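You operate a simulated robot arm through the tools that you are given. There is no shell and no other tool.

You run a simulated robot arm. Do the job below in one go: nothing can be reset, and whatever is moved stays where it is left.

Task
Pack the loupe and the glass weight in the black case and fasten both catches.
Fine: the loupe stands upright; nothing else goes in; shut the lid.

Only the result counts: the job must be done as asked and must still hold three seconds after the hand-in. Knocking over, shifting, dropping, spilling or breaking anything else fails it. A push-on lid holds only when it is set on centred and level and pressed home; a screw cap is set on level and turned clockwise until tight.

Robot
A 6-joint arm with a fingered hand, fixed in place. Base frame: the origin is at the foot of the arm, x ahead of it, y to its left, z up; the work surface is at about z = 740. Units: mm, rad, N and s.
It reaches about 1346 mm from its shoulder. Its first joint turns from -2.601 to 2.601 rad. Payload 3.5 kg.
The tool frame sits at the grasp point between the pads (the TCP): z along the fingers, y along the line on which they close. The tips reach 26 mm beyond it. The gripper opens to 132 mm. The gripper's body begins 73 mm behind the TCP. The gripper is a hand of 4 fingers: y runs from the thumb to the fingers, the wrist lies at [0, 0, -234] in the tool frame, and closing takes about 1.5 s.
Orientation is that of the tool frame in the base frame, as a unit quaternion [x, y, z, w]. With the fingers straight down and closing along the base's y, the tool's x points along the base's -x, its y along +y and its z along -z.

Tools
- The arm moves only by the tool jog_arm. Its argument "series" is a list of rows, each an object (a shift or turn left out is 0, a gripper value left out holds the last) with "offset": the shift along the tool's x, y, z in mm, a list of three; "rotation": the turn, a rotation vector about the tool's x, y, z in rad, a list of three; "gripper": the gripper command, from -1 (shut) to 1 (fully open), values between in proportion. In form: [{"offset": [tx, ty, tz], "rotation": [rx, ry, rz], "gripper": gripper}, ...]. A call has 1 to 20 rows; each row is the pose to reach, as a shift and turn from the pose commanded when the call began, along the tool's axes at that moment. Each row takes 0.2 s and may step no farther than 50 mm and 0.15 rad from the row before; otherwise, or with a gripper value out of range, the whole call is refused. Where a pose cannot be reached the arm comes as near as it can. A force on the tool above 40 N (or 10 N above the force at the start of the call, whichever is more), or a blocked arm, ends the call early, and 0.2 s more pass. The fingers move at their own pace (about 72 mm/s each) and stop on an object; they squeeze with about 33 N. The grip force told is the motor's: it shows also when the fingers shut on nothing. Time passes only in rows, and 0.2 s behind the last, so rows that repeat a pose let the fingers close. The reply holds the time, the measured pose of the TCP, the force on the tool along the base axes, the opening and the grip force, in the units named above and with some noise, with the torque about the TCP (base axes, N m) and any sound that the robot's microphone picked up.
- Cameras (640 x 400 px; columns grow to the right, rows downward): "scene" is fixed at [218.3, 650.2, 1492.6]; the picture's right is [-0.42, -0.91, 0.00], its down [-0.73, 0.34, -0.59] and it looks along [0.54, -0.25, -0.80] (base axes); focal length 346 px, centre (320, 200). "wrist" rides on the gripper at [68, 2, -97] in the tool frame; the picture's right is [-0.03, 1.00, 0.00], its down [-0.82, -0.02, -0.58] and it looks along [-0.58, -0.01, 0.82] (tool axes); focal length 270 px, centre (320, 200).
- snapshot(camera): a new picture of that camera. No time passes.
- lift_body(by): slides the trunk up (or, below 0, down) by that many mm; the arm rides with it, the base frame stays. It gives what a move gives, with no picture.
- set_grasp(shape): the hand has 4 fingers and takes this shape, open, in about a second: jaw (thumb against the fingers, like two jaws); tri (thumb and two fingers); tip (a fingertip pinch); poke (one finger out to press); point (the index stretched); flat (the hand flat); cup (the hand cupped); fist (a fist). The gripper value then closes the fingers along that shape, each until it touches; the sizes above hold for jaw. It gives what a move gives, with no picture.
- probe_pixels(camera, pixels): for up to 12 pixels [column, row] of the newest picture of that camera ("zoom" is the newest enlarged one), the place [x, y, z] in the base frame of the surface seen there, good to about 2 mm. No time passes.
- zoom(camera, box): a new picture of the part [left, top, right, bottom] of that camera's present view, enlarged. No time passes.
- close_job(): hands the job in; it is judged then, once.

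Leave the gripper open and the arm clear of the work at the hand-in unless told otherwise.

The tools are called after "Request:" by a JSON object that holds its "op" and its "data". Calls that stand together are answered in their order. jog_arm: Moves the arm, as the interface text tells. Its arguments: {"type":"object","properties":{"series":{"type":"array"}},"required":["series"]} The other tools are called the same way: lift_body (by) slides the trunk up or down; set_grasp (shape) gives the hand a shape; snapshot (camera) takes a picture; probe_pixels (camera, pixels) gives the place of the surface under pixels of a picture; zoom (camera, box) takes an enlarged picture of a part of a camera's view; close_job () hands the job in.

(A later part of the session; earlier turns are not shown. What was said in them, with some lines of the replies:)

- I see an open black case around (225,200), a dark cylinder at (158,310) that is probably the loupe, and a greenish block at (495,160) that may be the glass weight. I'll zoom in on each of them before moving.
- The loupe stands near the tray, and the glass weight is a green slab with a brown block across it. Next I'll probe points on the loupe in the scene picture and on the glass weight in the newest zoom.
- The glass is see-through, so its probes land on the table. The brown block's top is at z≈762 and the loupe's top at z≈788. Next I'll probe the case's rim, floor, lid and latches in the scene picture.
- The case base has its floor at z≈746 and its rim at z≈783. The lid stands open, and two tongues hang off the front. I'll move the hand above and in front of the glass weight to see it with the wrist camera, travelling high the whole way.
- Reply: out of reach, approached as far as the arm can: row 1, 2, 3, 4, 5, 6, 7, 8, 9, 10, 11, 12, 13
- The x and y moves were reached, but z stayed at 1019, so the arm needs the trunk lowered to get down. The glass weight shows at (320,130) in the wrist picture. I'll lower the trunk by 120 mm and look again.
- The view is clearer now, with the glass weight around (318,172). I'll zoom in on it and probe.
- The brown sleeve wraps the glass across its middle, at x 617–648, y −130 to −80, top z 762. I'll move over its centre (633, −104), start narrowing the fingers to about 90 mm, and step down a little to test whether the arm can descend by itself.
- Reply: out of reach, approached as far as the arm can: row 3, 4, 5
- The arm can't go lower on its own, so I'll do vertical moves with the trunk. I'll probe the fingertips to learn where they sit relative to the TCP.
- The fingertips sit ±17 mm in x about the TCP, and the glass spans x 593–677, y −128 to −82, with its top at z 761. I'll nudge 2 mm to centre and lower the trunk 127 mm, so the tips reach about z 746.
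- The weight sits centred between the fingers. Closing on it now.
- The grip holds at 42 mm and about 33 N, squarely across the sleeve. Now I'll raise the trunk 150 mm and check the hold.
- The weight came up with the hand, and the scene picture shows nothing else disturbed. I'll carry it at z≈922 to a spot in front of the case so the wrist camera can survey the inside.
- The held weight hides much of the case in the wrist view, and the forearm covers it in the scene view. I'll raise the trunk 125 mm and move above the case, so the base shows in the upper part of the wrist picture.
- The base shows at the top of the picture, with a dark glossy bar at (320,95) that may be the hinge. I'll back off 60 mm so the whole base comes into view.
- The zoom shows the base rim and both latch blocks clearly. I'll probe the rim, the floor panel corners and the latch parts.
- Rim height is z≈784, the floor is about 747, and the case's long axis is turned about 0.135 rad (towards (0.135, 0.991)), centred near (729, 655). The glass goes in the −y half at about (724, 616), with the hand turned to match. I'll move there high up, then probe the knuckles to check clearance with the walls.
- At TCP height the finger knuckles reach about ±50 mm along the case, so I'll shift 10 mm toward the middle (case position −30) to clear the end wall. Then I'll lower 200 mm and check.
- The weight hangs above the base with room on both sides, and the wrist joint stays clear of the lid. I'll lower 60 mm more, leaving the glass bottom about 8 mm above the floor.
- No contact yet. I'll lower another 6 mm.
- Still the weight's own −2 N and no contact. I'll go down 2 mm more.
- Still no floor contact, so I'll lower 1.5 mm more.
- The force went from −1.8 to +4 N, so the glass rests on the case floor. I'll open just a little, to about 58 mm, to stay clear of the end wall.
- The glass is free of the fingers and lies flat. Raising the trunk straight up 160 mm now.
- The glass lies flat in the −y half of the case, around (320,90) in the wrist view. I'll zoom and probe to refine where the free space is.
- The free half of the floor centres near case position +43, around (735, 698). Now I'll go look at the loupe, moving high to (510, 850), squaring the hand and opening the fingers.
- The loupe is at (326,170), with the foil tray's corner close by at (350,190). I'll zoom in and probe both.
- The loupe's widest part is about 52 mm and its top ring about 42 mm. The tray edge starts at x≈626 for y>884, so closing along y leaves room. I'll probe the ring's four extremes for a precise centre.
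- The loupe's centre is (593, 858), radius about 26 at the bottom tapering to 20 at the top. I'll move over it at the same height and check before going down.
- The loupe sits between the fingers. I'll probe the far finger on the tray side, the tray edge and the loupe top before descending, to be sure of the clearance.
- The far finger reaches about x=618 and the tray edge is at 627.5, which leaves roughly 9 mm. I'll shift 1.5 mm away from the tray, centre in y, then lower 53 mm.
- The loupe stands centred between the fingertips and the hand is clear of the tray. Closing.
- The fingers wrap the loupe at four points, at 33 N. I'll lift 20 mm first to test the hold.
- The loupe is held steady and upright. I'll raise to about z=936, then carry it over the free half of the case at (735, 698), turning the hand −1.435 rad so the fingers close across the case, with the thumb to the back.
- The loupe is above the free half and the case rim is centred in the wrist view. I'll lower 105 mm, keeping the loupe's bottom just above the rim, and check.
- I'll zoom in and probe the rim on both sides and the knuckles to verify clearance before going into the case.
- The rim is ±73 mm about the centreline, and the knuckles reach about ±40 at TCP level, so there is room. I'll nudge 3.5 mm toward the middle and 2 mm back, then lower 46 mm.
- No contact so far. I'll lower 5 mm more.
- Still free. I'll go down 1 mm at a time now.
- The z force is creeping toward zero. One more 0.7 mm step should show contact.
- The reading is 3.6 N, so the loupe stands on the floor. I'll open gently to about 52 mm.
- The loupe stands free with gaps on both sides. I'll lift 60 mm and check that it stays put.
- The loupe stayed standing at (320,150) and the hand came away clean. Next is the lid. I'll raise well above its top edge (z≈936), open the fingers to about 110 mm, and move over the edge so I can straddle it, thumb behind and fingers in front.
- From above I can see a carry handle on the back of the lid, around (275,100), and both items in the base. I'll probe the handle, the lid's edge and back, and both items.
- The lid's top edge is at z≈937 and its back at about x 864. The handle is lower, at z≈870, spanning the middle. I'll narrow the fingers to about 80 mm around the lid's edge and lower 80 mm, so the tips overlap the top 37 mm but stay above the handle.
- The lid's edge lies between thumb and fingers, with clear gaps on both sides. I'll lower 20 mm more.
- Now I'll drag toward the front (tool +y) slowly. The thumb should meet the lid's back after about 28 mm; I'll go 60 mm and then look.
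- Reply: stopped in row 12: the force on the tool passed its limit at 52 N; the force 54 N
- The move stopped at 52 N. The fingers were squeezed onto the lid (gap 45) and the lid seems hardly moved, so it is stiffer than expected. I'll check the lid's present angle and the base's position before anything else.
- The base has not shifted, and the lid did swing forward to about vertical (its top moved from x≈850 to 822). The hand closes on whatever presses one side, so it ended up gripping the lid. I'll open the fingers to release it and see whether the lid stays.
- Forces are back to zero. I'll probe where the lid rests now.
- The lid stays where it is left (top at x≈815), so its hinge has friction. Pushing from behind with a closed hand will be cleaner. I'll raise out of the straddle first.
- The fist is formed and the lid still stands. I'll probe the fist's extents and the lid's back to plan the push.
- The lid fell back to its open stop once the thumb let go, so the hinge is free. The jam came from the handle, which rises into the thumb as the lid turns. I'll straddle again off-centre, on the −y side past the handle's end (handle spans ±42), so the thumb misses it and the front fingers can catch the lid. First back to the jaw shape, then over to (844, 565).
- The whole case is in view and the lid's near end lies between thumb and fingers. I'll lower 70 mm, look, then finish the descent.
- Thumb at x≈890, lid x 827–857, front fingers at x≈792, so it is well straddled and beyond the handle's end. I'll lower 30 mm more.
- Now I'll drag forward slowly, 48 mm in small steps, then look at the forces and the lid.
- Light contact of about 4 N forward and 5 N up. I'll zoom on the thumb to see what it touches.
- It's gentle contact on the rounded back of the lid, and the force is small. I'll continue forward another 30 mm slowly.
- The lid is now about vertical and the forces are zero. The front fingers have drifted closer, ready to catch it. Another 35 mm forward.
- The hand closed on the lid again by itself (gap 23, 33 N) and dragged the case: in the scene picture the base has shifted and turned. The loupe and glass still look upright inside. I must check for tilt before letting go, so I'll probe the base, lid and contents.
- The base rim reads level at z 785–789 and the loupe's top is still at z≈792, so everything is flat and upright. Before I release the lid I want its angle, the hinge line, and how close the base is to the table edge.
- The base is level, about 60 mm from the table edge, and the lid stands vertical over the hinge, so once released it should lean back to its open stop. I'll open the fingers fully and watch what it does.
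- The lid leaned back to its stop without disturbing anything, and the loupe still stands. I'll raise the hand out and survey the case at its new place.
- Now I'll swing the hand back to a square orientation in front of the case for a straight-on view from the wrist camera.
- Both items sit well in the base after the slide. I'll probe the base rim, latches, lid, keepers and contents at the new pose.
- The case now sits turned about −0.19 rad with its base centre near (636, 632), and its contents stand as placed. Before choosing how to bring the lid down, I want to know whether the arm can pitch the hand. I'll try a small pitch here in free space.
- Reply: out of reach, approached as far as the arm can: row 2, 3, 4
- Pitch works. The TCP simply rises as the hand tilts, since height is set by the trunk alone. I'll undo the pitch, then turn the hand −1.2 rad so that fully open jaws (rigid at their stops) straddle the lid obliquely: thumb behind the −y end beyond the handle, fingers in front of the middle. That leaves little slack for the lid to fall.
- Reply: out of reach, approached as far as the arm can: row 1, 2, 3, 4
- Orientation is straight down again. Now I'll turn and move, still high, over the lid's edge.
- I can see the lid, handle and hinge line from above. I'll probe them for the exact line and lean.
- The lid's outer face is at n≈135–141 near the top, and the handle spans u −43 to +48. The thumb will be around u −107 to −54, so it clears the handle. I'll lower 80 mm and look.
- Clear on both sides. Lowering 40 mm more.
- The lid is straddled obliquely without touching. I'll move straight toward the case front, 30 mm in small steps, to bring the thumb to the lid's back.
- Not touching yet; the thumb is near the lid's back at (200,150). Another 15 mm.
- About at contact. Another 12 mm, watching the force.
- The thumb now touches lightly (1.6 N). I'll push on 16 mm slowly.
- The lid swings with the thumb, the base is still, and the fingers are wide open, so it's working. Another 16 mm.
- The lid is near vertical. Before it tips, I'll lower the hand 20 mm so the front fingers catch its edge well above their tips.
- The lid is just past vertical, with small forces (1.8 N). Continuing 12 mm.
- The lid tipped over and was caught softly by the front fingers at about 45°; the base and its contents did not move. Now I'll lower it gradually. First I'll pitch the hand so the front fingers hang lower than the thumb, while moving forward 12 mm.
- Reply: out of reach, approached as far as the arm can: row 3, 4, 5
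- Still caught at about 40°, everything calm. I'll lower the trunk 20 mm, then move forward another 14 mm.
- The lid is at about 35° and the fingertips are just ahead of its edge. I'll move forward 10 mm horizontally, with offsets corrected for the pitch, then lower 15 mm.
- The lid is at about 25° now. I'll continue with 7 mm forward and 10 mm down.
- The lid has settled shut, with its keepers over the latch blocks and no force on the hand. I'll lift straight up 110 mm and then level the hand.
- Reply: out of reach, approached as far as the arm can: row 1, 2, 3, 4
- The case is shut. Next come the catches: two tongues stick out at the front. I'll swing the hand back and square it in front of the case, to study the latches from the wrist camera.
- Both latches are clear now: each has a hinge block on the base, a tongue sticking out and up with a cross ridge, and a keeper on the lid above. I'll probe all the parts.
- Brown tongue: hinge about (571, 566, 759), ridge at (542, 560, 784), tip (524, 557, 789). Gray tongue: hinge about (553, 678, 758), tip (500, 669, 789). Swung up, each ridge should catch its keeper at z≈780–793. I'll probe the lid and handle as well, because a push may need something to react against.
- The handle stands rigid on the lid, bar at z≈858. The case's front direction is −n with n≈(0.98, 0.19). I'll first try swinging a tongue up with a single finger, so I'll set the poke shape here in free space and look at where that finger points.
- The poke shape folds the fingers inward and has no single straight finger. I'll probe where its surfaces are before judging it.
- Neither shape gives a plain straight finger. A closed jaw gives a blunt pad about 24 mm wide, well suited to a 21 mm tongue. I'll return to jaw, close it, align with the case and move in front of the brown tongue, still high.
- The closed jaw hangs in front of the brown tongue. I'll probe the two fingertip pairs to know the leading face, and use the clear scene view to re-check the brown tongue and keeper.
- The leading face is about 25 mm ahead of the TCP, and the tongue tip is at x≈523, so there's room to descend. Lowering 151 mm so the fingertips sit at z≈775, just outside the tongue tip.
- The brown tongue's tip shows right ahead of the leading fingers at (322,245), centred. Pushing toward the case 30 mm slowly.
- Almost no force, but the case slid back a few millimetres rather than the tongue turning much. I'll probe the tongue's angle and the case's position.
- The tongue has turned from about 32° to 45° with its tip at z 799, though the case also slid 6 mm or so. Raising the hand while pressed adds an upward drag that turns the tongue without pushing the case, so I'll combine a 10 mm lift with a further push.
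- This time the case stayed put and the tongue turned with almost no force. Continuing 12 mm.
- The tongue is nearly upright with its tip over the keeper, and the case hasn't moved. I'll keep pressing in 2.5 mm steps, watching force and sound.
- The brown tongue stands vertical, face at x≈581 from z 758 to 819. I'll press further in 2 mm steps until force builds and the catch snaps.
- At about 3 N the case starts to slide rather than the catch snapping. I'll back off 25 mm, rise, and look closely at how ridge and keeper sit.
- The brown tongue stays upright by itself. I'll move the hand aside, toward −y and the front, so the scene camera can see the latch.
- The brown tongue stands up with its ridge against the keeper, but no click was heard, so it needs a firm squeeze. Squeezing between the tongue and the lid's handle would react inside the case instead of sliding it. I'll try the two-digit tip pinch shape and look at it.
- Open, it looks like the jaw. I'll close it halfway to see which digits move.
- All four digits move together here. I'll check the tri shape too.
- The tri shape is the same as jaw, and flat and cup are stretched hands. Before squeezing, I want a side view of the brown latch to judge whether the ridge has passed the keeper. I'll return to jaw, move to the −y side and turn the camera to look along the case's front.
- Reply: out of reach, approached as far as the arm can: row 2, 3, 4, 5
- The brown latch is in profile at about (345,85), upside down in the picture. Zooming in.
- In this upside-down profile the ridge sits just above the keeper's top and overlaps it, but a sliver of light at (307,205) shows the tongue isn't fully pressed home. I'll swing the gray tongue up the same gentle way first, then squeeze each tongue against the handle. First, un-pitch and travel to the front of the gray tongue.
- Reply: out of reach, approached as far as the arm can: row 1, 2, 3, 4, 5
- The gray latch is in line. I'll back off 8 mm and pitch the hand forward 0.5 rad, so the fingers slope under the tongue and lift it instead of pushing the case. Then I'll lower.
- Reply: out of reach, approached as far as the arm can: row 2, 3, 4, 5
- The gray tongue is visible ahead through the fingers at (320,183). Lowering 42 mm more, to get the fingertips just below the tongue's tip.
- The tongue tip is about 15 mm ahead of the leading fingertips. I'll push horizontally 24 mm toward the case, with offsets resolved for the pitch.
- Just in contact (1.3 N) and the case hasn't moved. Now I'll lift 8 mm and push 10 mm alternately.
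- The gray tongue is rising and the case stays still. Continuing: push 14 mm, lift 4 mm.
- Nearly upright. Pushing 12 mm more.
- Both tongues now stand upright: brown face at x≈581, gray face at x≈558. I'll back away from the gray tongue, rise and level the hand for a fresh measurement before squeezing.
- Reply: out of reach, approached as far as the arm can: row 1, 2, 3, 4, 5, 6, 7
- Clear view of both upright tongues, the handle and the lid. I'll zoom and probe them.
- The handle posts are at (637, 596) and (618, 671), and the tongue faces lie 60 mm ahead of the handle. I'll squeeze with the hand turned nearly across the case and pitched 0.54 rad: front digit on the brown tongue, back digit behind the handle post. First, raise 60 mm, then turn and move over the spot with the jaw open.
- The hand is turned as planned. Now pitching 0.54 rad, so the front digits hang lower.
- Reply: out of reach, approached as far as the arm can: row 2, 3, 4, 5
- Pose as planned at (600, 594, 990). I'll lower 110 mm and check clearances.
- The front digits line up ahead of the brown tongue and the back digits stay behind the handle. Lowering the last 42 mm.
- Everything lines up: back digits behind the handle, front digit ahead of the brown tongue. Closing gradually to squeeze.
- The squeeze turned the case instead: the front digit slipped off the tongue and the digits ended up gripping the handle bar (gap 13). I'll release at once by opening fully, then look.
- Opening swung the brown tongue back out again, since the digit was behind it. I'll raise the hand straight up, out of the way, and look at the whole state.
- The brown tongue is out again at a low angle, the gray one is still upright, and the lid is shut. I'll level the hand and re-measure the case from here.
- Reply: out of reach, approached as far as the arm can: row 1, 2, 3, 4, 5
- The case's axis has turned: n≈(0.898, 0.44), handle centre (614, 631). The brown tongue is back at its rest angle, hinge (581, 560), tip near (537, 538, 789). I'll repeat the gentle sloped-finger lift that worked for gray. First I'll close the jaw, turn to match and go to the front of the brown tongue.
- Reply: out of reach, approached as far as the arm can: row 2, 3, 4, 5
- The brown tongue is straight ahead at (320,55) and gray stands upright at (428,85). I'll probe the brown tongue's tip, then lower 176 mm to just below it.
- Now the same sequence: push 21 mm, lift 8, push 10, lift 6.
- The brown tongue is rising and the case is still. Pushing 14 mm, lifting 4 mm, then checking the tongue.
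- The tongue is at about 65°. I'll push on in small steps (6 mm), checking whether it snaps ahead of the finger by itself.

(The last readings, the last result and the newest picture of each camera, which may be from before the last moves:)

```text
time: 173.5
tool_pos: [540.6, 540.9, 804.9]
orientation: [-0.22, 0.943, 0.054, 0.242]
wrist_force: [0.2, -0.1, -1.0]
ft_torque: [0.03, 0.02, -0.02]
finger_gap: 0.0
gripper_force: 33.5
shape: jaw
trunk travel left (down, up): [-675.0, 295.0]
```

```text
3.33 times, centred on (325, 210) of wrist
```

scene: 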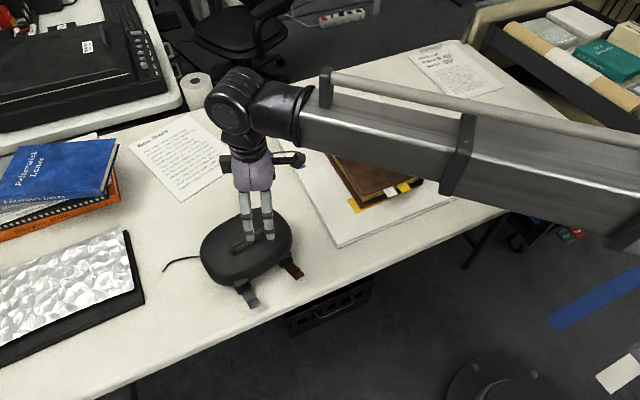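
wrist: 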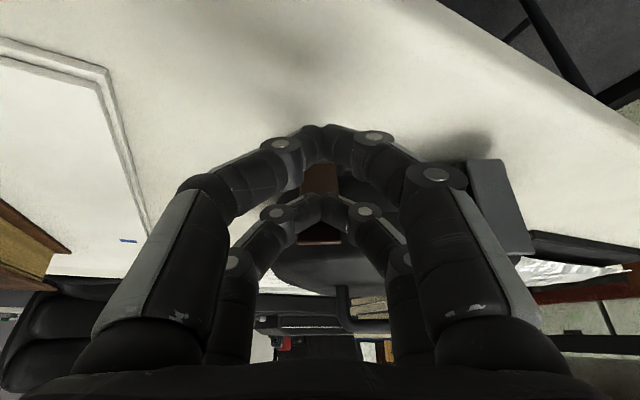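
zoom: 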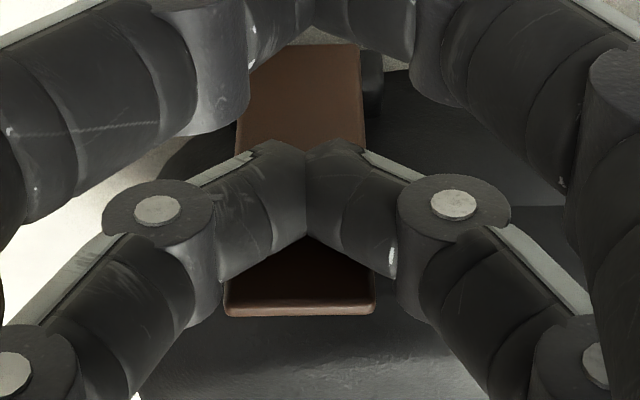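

The tongue follows the finger, now about 72°. Another 6 mm.

Request:
{"op": "jog_arm", "data": {"series": [{"offset": [-1.8, 0, 0.95], "gripper": -1}, {"offset": [-3.5, 0, 1.9]}, {"offset": [-5.3, 0, 2.85]}, {"offset": [-5.3, 0, 2.85]}]}}

Request:
{"op": "snapshot", "data": {"camera": "wrist"}}

Request:
{"op": "probe_pixels", "data": {"camera": "wrist", "pixels": [[322, 246], [322, 240], [310, 240], [335, 240], [322, 180], [322, 170], [310, 205], [322, 205], [322, 232], [322, 190]]}}

Request:
{"op": "zoom", "data": {"camera": "wrist", "box": [260, 150, 390, 270]}}

```text
time: 174.5
tool_pos: [546.3, 543.0, 805.4]
orientation: [-0.219, 0.944, 0.054, 0.241]
wrist_force: [0.4, 0.0, 0.5]
ft_torque: [0.02, 0.0, 0.0]
finger_gap: 0.1
gripper_force: 33.1
shape: jaw
trunk travel left (down, up): [-675.0, 295.0]
```

```text
taken
```

wrist: 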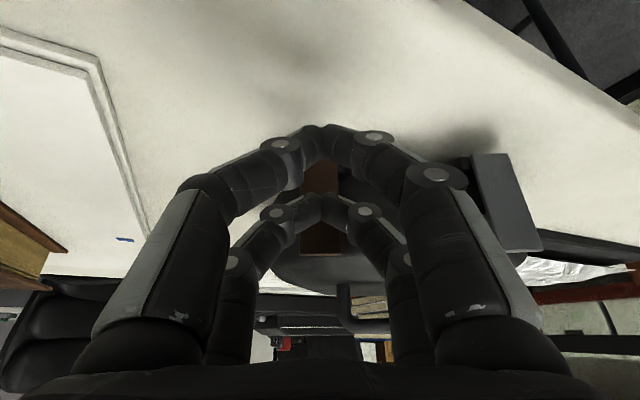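

```text
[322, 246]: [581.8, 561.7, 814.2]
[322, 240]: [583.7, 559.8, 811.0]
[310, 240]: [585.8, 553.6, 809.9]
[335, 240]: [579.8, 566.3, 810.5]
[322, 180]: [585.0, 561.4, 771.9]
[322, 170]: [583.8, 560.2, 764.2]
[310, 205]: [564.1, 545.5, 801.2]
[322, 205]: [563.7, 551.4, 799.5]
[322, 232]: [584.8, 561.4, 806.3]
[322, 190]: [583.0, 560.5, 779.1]
```

```text
3.33 times, centred on (325, 210) of wrist
```

zoom: 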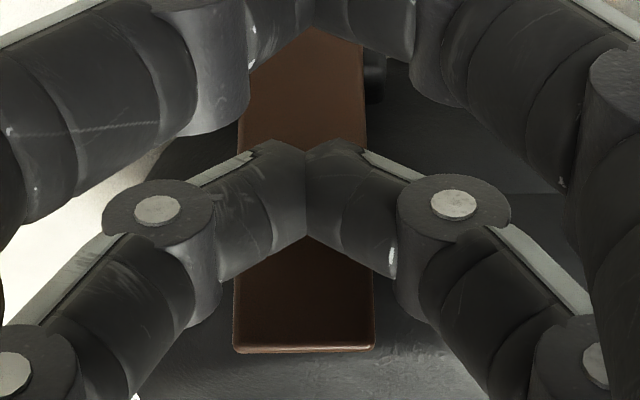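

That's informative: the finger moved 6 mm but the tongue jumped about 19 mm to fully upright, face now vertical at (583, 561). The catch snaps over by its own spring, and the gray one did the same earlier. I'll back straight off, rise, level the hand and check both catches.

Request:
{"op": "jog_arm", "data": {"series": [{"offset": [13.2, 0, -7.1], "gripper": -1}, {"offset": [30, 0, -16.2]}, {"offset": [52, 0, -28]}, {"offset": [52, 0, -28]}]}}

Request:
{"op": "lift_body", "data": {"by": 130}}

Request:
{"op": "jog_arm", "data": {"series": [{"offset": [0, 0, 0], "rotation": [0, 0.13, 0], "gripper": 0}, {"offset": [0, 0, 0], "rotation": [0, 0.26, 0], "gripper": 1}, {"offset": [0, 0, 0], "rotation": [0, 0.39, 0]}, {"offset": [0, 0, 0], "rotation": [0, 0.5, 0]}, {"offset": [0, 0, 0], "rotation": [0, 0.5, 0]}]}}

Request:
{"op": "snapshot", "data": {"camera": "wrist"}}

Request:
{"op": "snapshot", "data": {"camera": "scene"}}

Request:
{"op": "zoom", "data": {"camera": "scene", "box": [190, 200, 330, 310]}}

```text
time: 175.5
tool_pos: [492.4, 516.2, 805.3]
orientation: [-0.219, 0.944, 0.053, 0.242]
wrist_force: [0.9, 0.2, -0.2]
ft_torque: [0.01, 0.01, -0.01]
finger_gap: 0.1
gripper_force: 33.0
shape: jaw
trunk travel left (down, up): [-675.0, 295.0]
```

```text
time: 177.1
tool_pos: [493.9, 517.2, 936.0]
orientation: [-0.22, 0.944, 0.054, 0.241]
wrist_force: [0.1, 0.1, 0.0]
ft_torque: [0.01, -0.01, 0.01]
finger_gap: 0.3
gripper_force: 33.5
shape: jaw
trunk travel left (down, up): [-805.0, 165.0]
```

```text
time: 178.3
tool_pos: [491.9, 517.4, 906.5]
orientation: [-0.226, 0.974, -0.001, 0.0]
wrist_force: [0.9, -0.2, 0.6]
ft_torque: [0.0, 0.01, 0.01]
finger_gap: 131.9
gripper_force: 0.1
shape: jaw
out of reach, approached as far as the arm can: row 1, 2, 3, 4, 5
trunk travel left (down, up): [-805.0, 165.0]
```

```text
taken
```

wrist: 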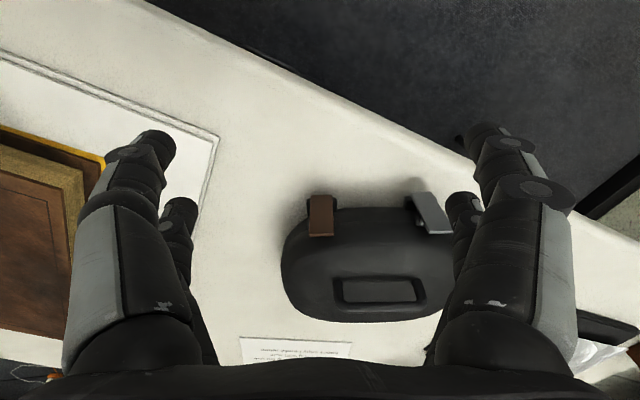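

```text
taken
```

scene: 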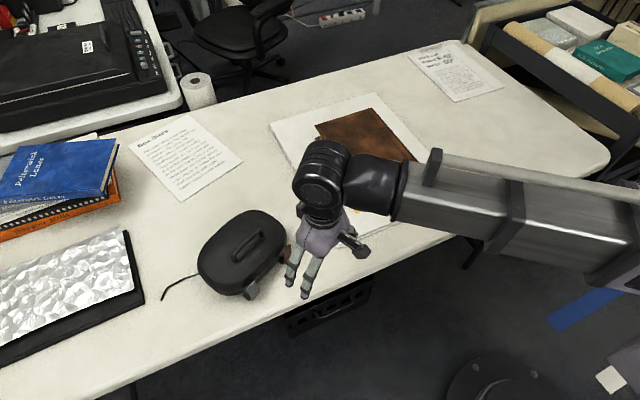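

```text
3.64 times, centred on (260, 255) of scene
```

zoom: 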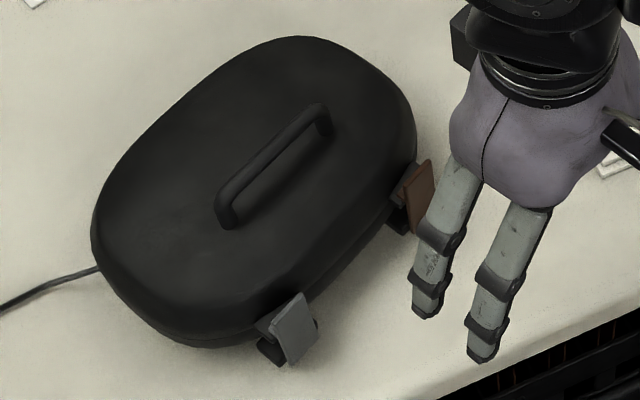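

Both tongues stand upright against the lid. I'll verify each with probes, top and bottom of the outer faces, plus the lid's level.

Request:
{"op": "zoom", "data": {"camera": "wrist", "box": [275, 180, 465, 330]}}

Request:
{"op": "probe_pixels", "data": {"camera": "wrist", "pixels": [[320, 200], [320, 215], [320, 230], [420, 197], [428, 212], [438, 228], [300, 260], [420, 265], [340, 240], [395, 240], [350, 315], [420, 312]]}}

```text
2.67 times, centred on (370, 255) of wrist
```

zoom: 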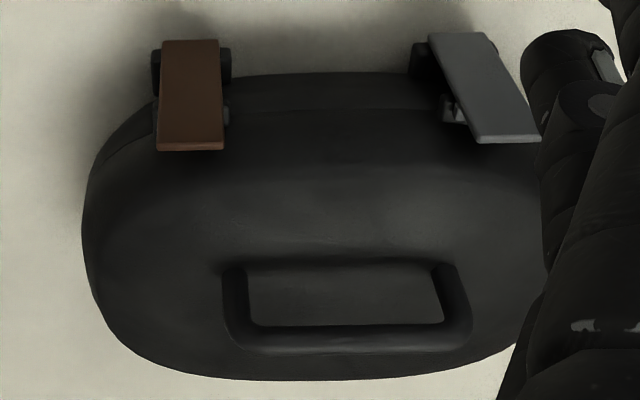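

```text
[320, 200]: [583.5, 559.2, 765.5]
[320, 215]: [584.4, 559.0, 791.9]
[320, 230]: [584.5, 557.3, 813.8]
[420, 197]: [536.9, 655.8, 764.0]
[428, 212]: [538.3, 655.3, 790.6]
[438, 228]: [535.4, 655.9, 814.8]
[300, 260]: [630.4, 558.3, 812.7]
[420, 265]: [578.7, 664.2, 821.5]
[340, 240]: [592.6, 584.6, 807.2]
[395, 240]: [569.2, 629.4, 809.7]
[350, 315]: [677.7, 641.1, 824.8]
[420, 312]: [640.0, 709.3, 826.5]
```

Request:
{"op": "zoom", "data": {"camera": "scene", "box": [235, 270, 285, 310]}}

Request:
{"op": "zoom", "data": {"camera": "scene", "box": [265, 230, 305, 270]}}

```text
10.00 times, centred on (260, 290) of scene
```

zoom: 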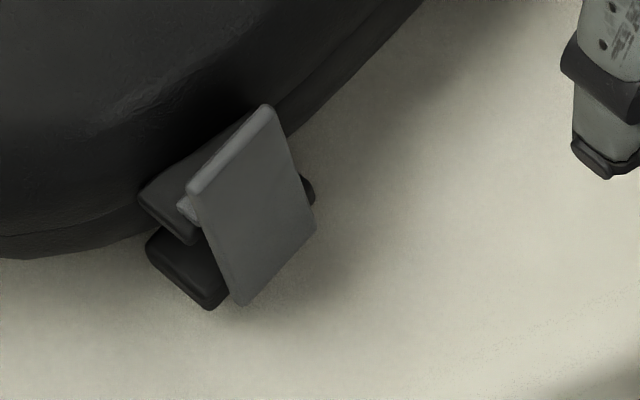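

```text
10.00 times, centred on (285, 250) of scene
```

zoom: 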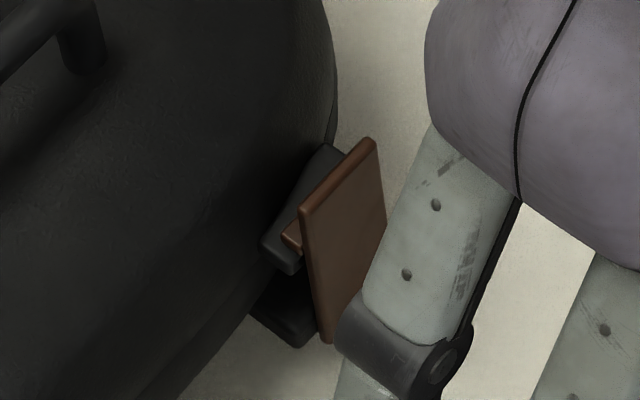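

Both catches look the same: each ridge sits over its keeper with the tongue upright, and the lid seam is closed. I'll raise the hand, jaw open, and move it well clear of the case.

Request:
{"op": "lift_body", "data": {"by": 100}}

Request:
{"op": "jog_arm", "data": {"series": [{"offset": [18, -36, 0], "gripper": 1}, {"offset": [36, -72, 0]}, {"offset": [53, -108, 0]}, {"offset": [70, -144, 0]}, {"offset": [88, -180, 0]}, {"offset": [88, -180, 0]}, {"offset": [88, -180, 0]}]}}

Request:
{"op": "snapshot", "data": {"camera": "scene"}}

Request:
{"op": "zoom", "data": {"camera": "scene", "box": [190, 200, 330, 310]}}

```text
time: 179.6
tool_pos: [492.9, 517.5, 1006.2]
orientation: [-0.226, 0.974, -0.002, 0.001]
wrist_force: [0.3, -0.4, 0.0]
ft_torque: [-0.02, 0.01, 0.01]
finger_gap: 132.0
gripper_force: 0.0
shape: jaw
trunk travel left (down, up): [-905.0, 65.0]
```

```text
time: 181.2
tool_pos: [493.7, 318.4, 1006.0]
orientation: [-0.226, 0.974, -0.002, 0.0]
wrist_force: [-0.2, -0.1, 1.2]
ft_torque: [0.02, 0.02, 0.0]
finger_gap: 132.0
gripper_force: 0.0
shape: jaw
trunk travel left (down, up): [-905.0, 65.0]
```

```text
taken
```

scene: 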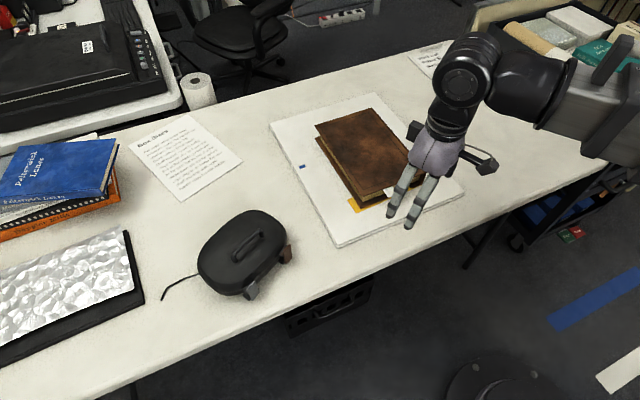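

```text
3.64 times, centred on (260, 255) of scene
```

zoom: 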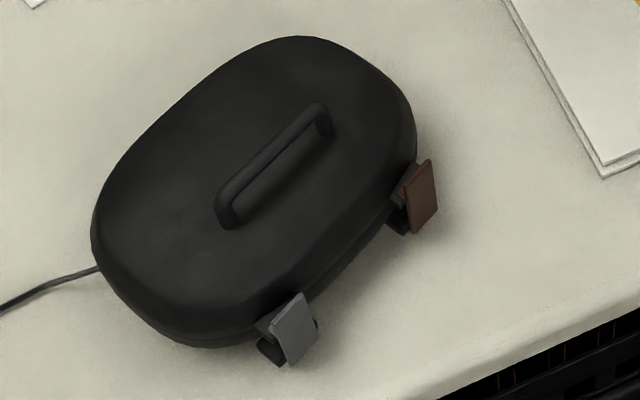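

The case is shut with both catches upright over their keepers. The paper, books, tray, board and roll look unmoved in the scene picture. The jaw is open and the arm is clear at (494, 318, 1006). I couldn't re-check inside the closed case; the loupe was last seen standing before the lid came down. Handing the job in.

Request:
{"op": "close_job", "data": {}}

```text
The job is handed in.
```

I packed the loupe and the glass weight in the black case, shut the lid and swung both catches up over their keepers. Then I handed the job in, and it came back without a verdict.

- **Contents:** The glass weight lies flat in one half and the loupe was set upright in the other. Nothing else went in.
- **Loupe not re-checked:** I last saw it standing before the lid came down. The case was nudged and turned after that, so I can't confirm it is still upright.
- **Catches:** When I pushed the brown tongue up, it jumped the last part by itself to fully upright. The gray one did much the same. Both ridges sit over their keepers, but the microphone reported no click, and I did not test the catches by pulling on the lid.
- **Case moved:** My first tries at closing the lid dragged the case forward. Later, an attempt to squeeze the brown tongue turned the case further and swung that tongue open, so I closed it again. The case now sits closer to the table's front edge and at a different angle.
- **Other objects:** The paper, books, foil tray and board look unmoved in the last scene picture. The gripper is open and the arm is clear of the case.
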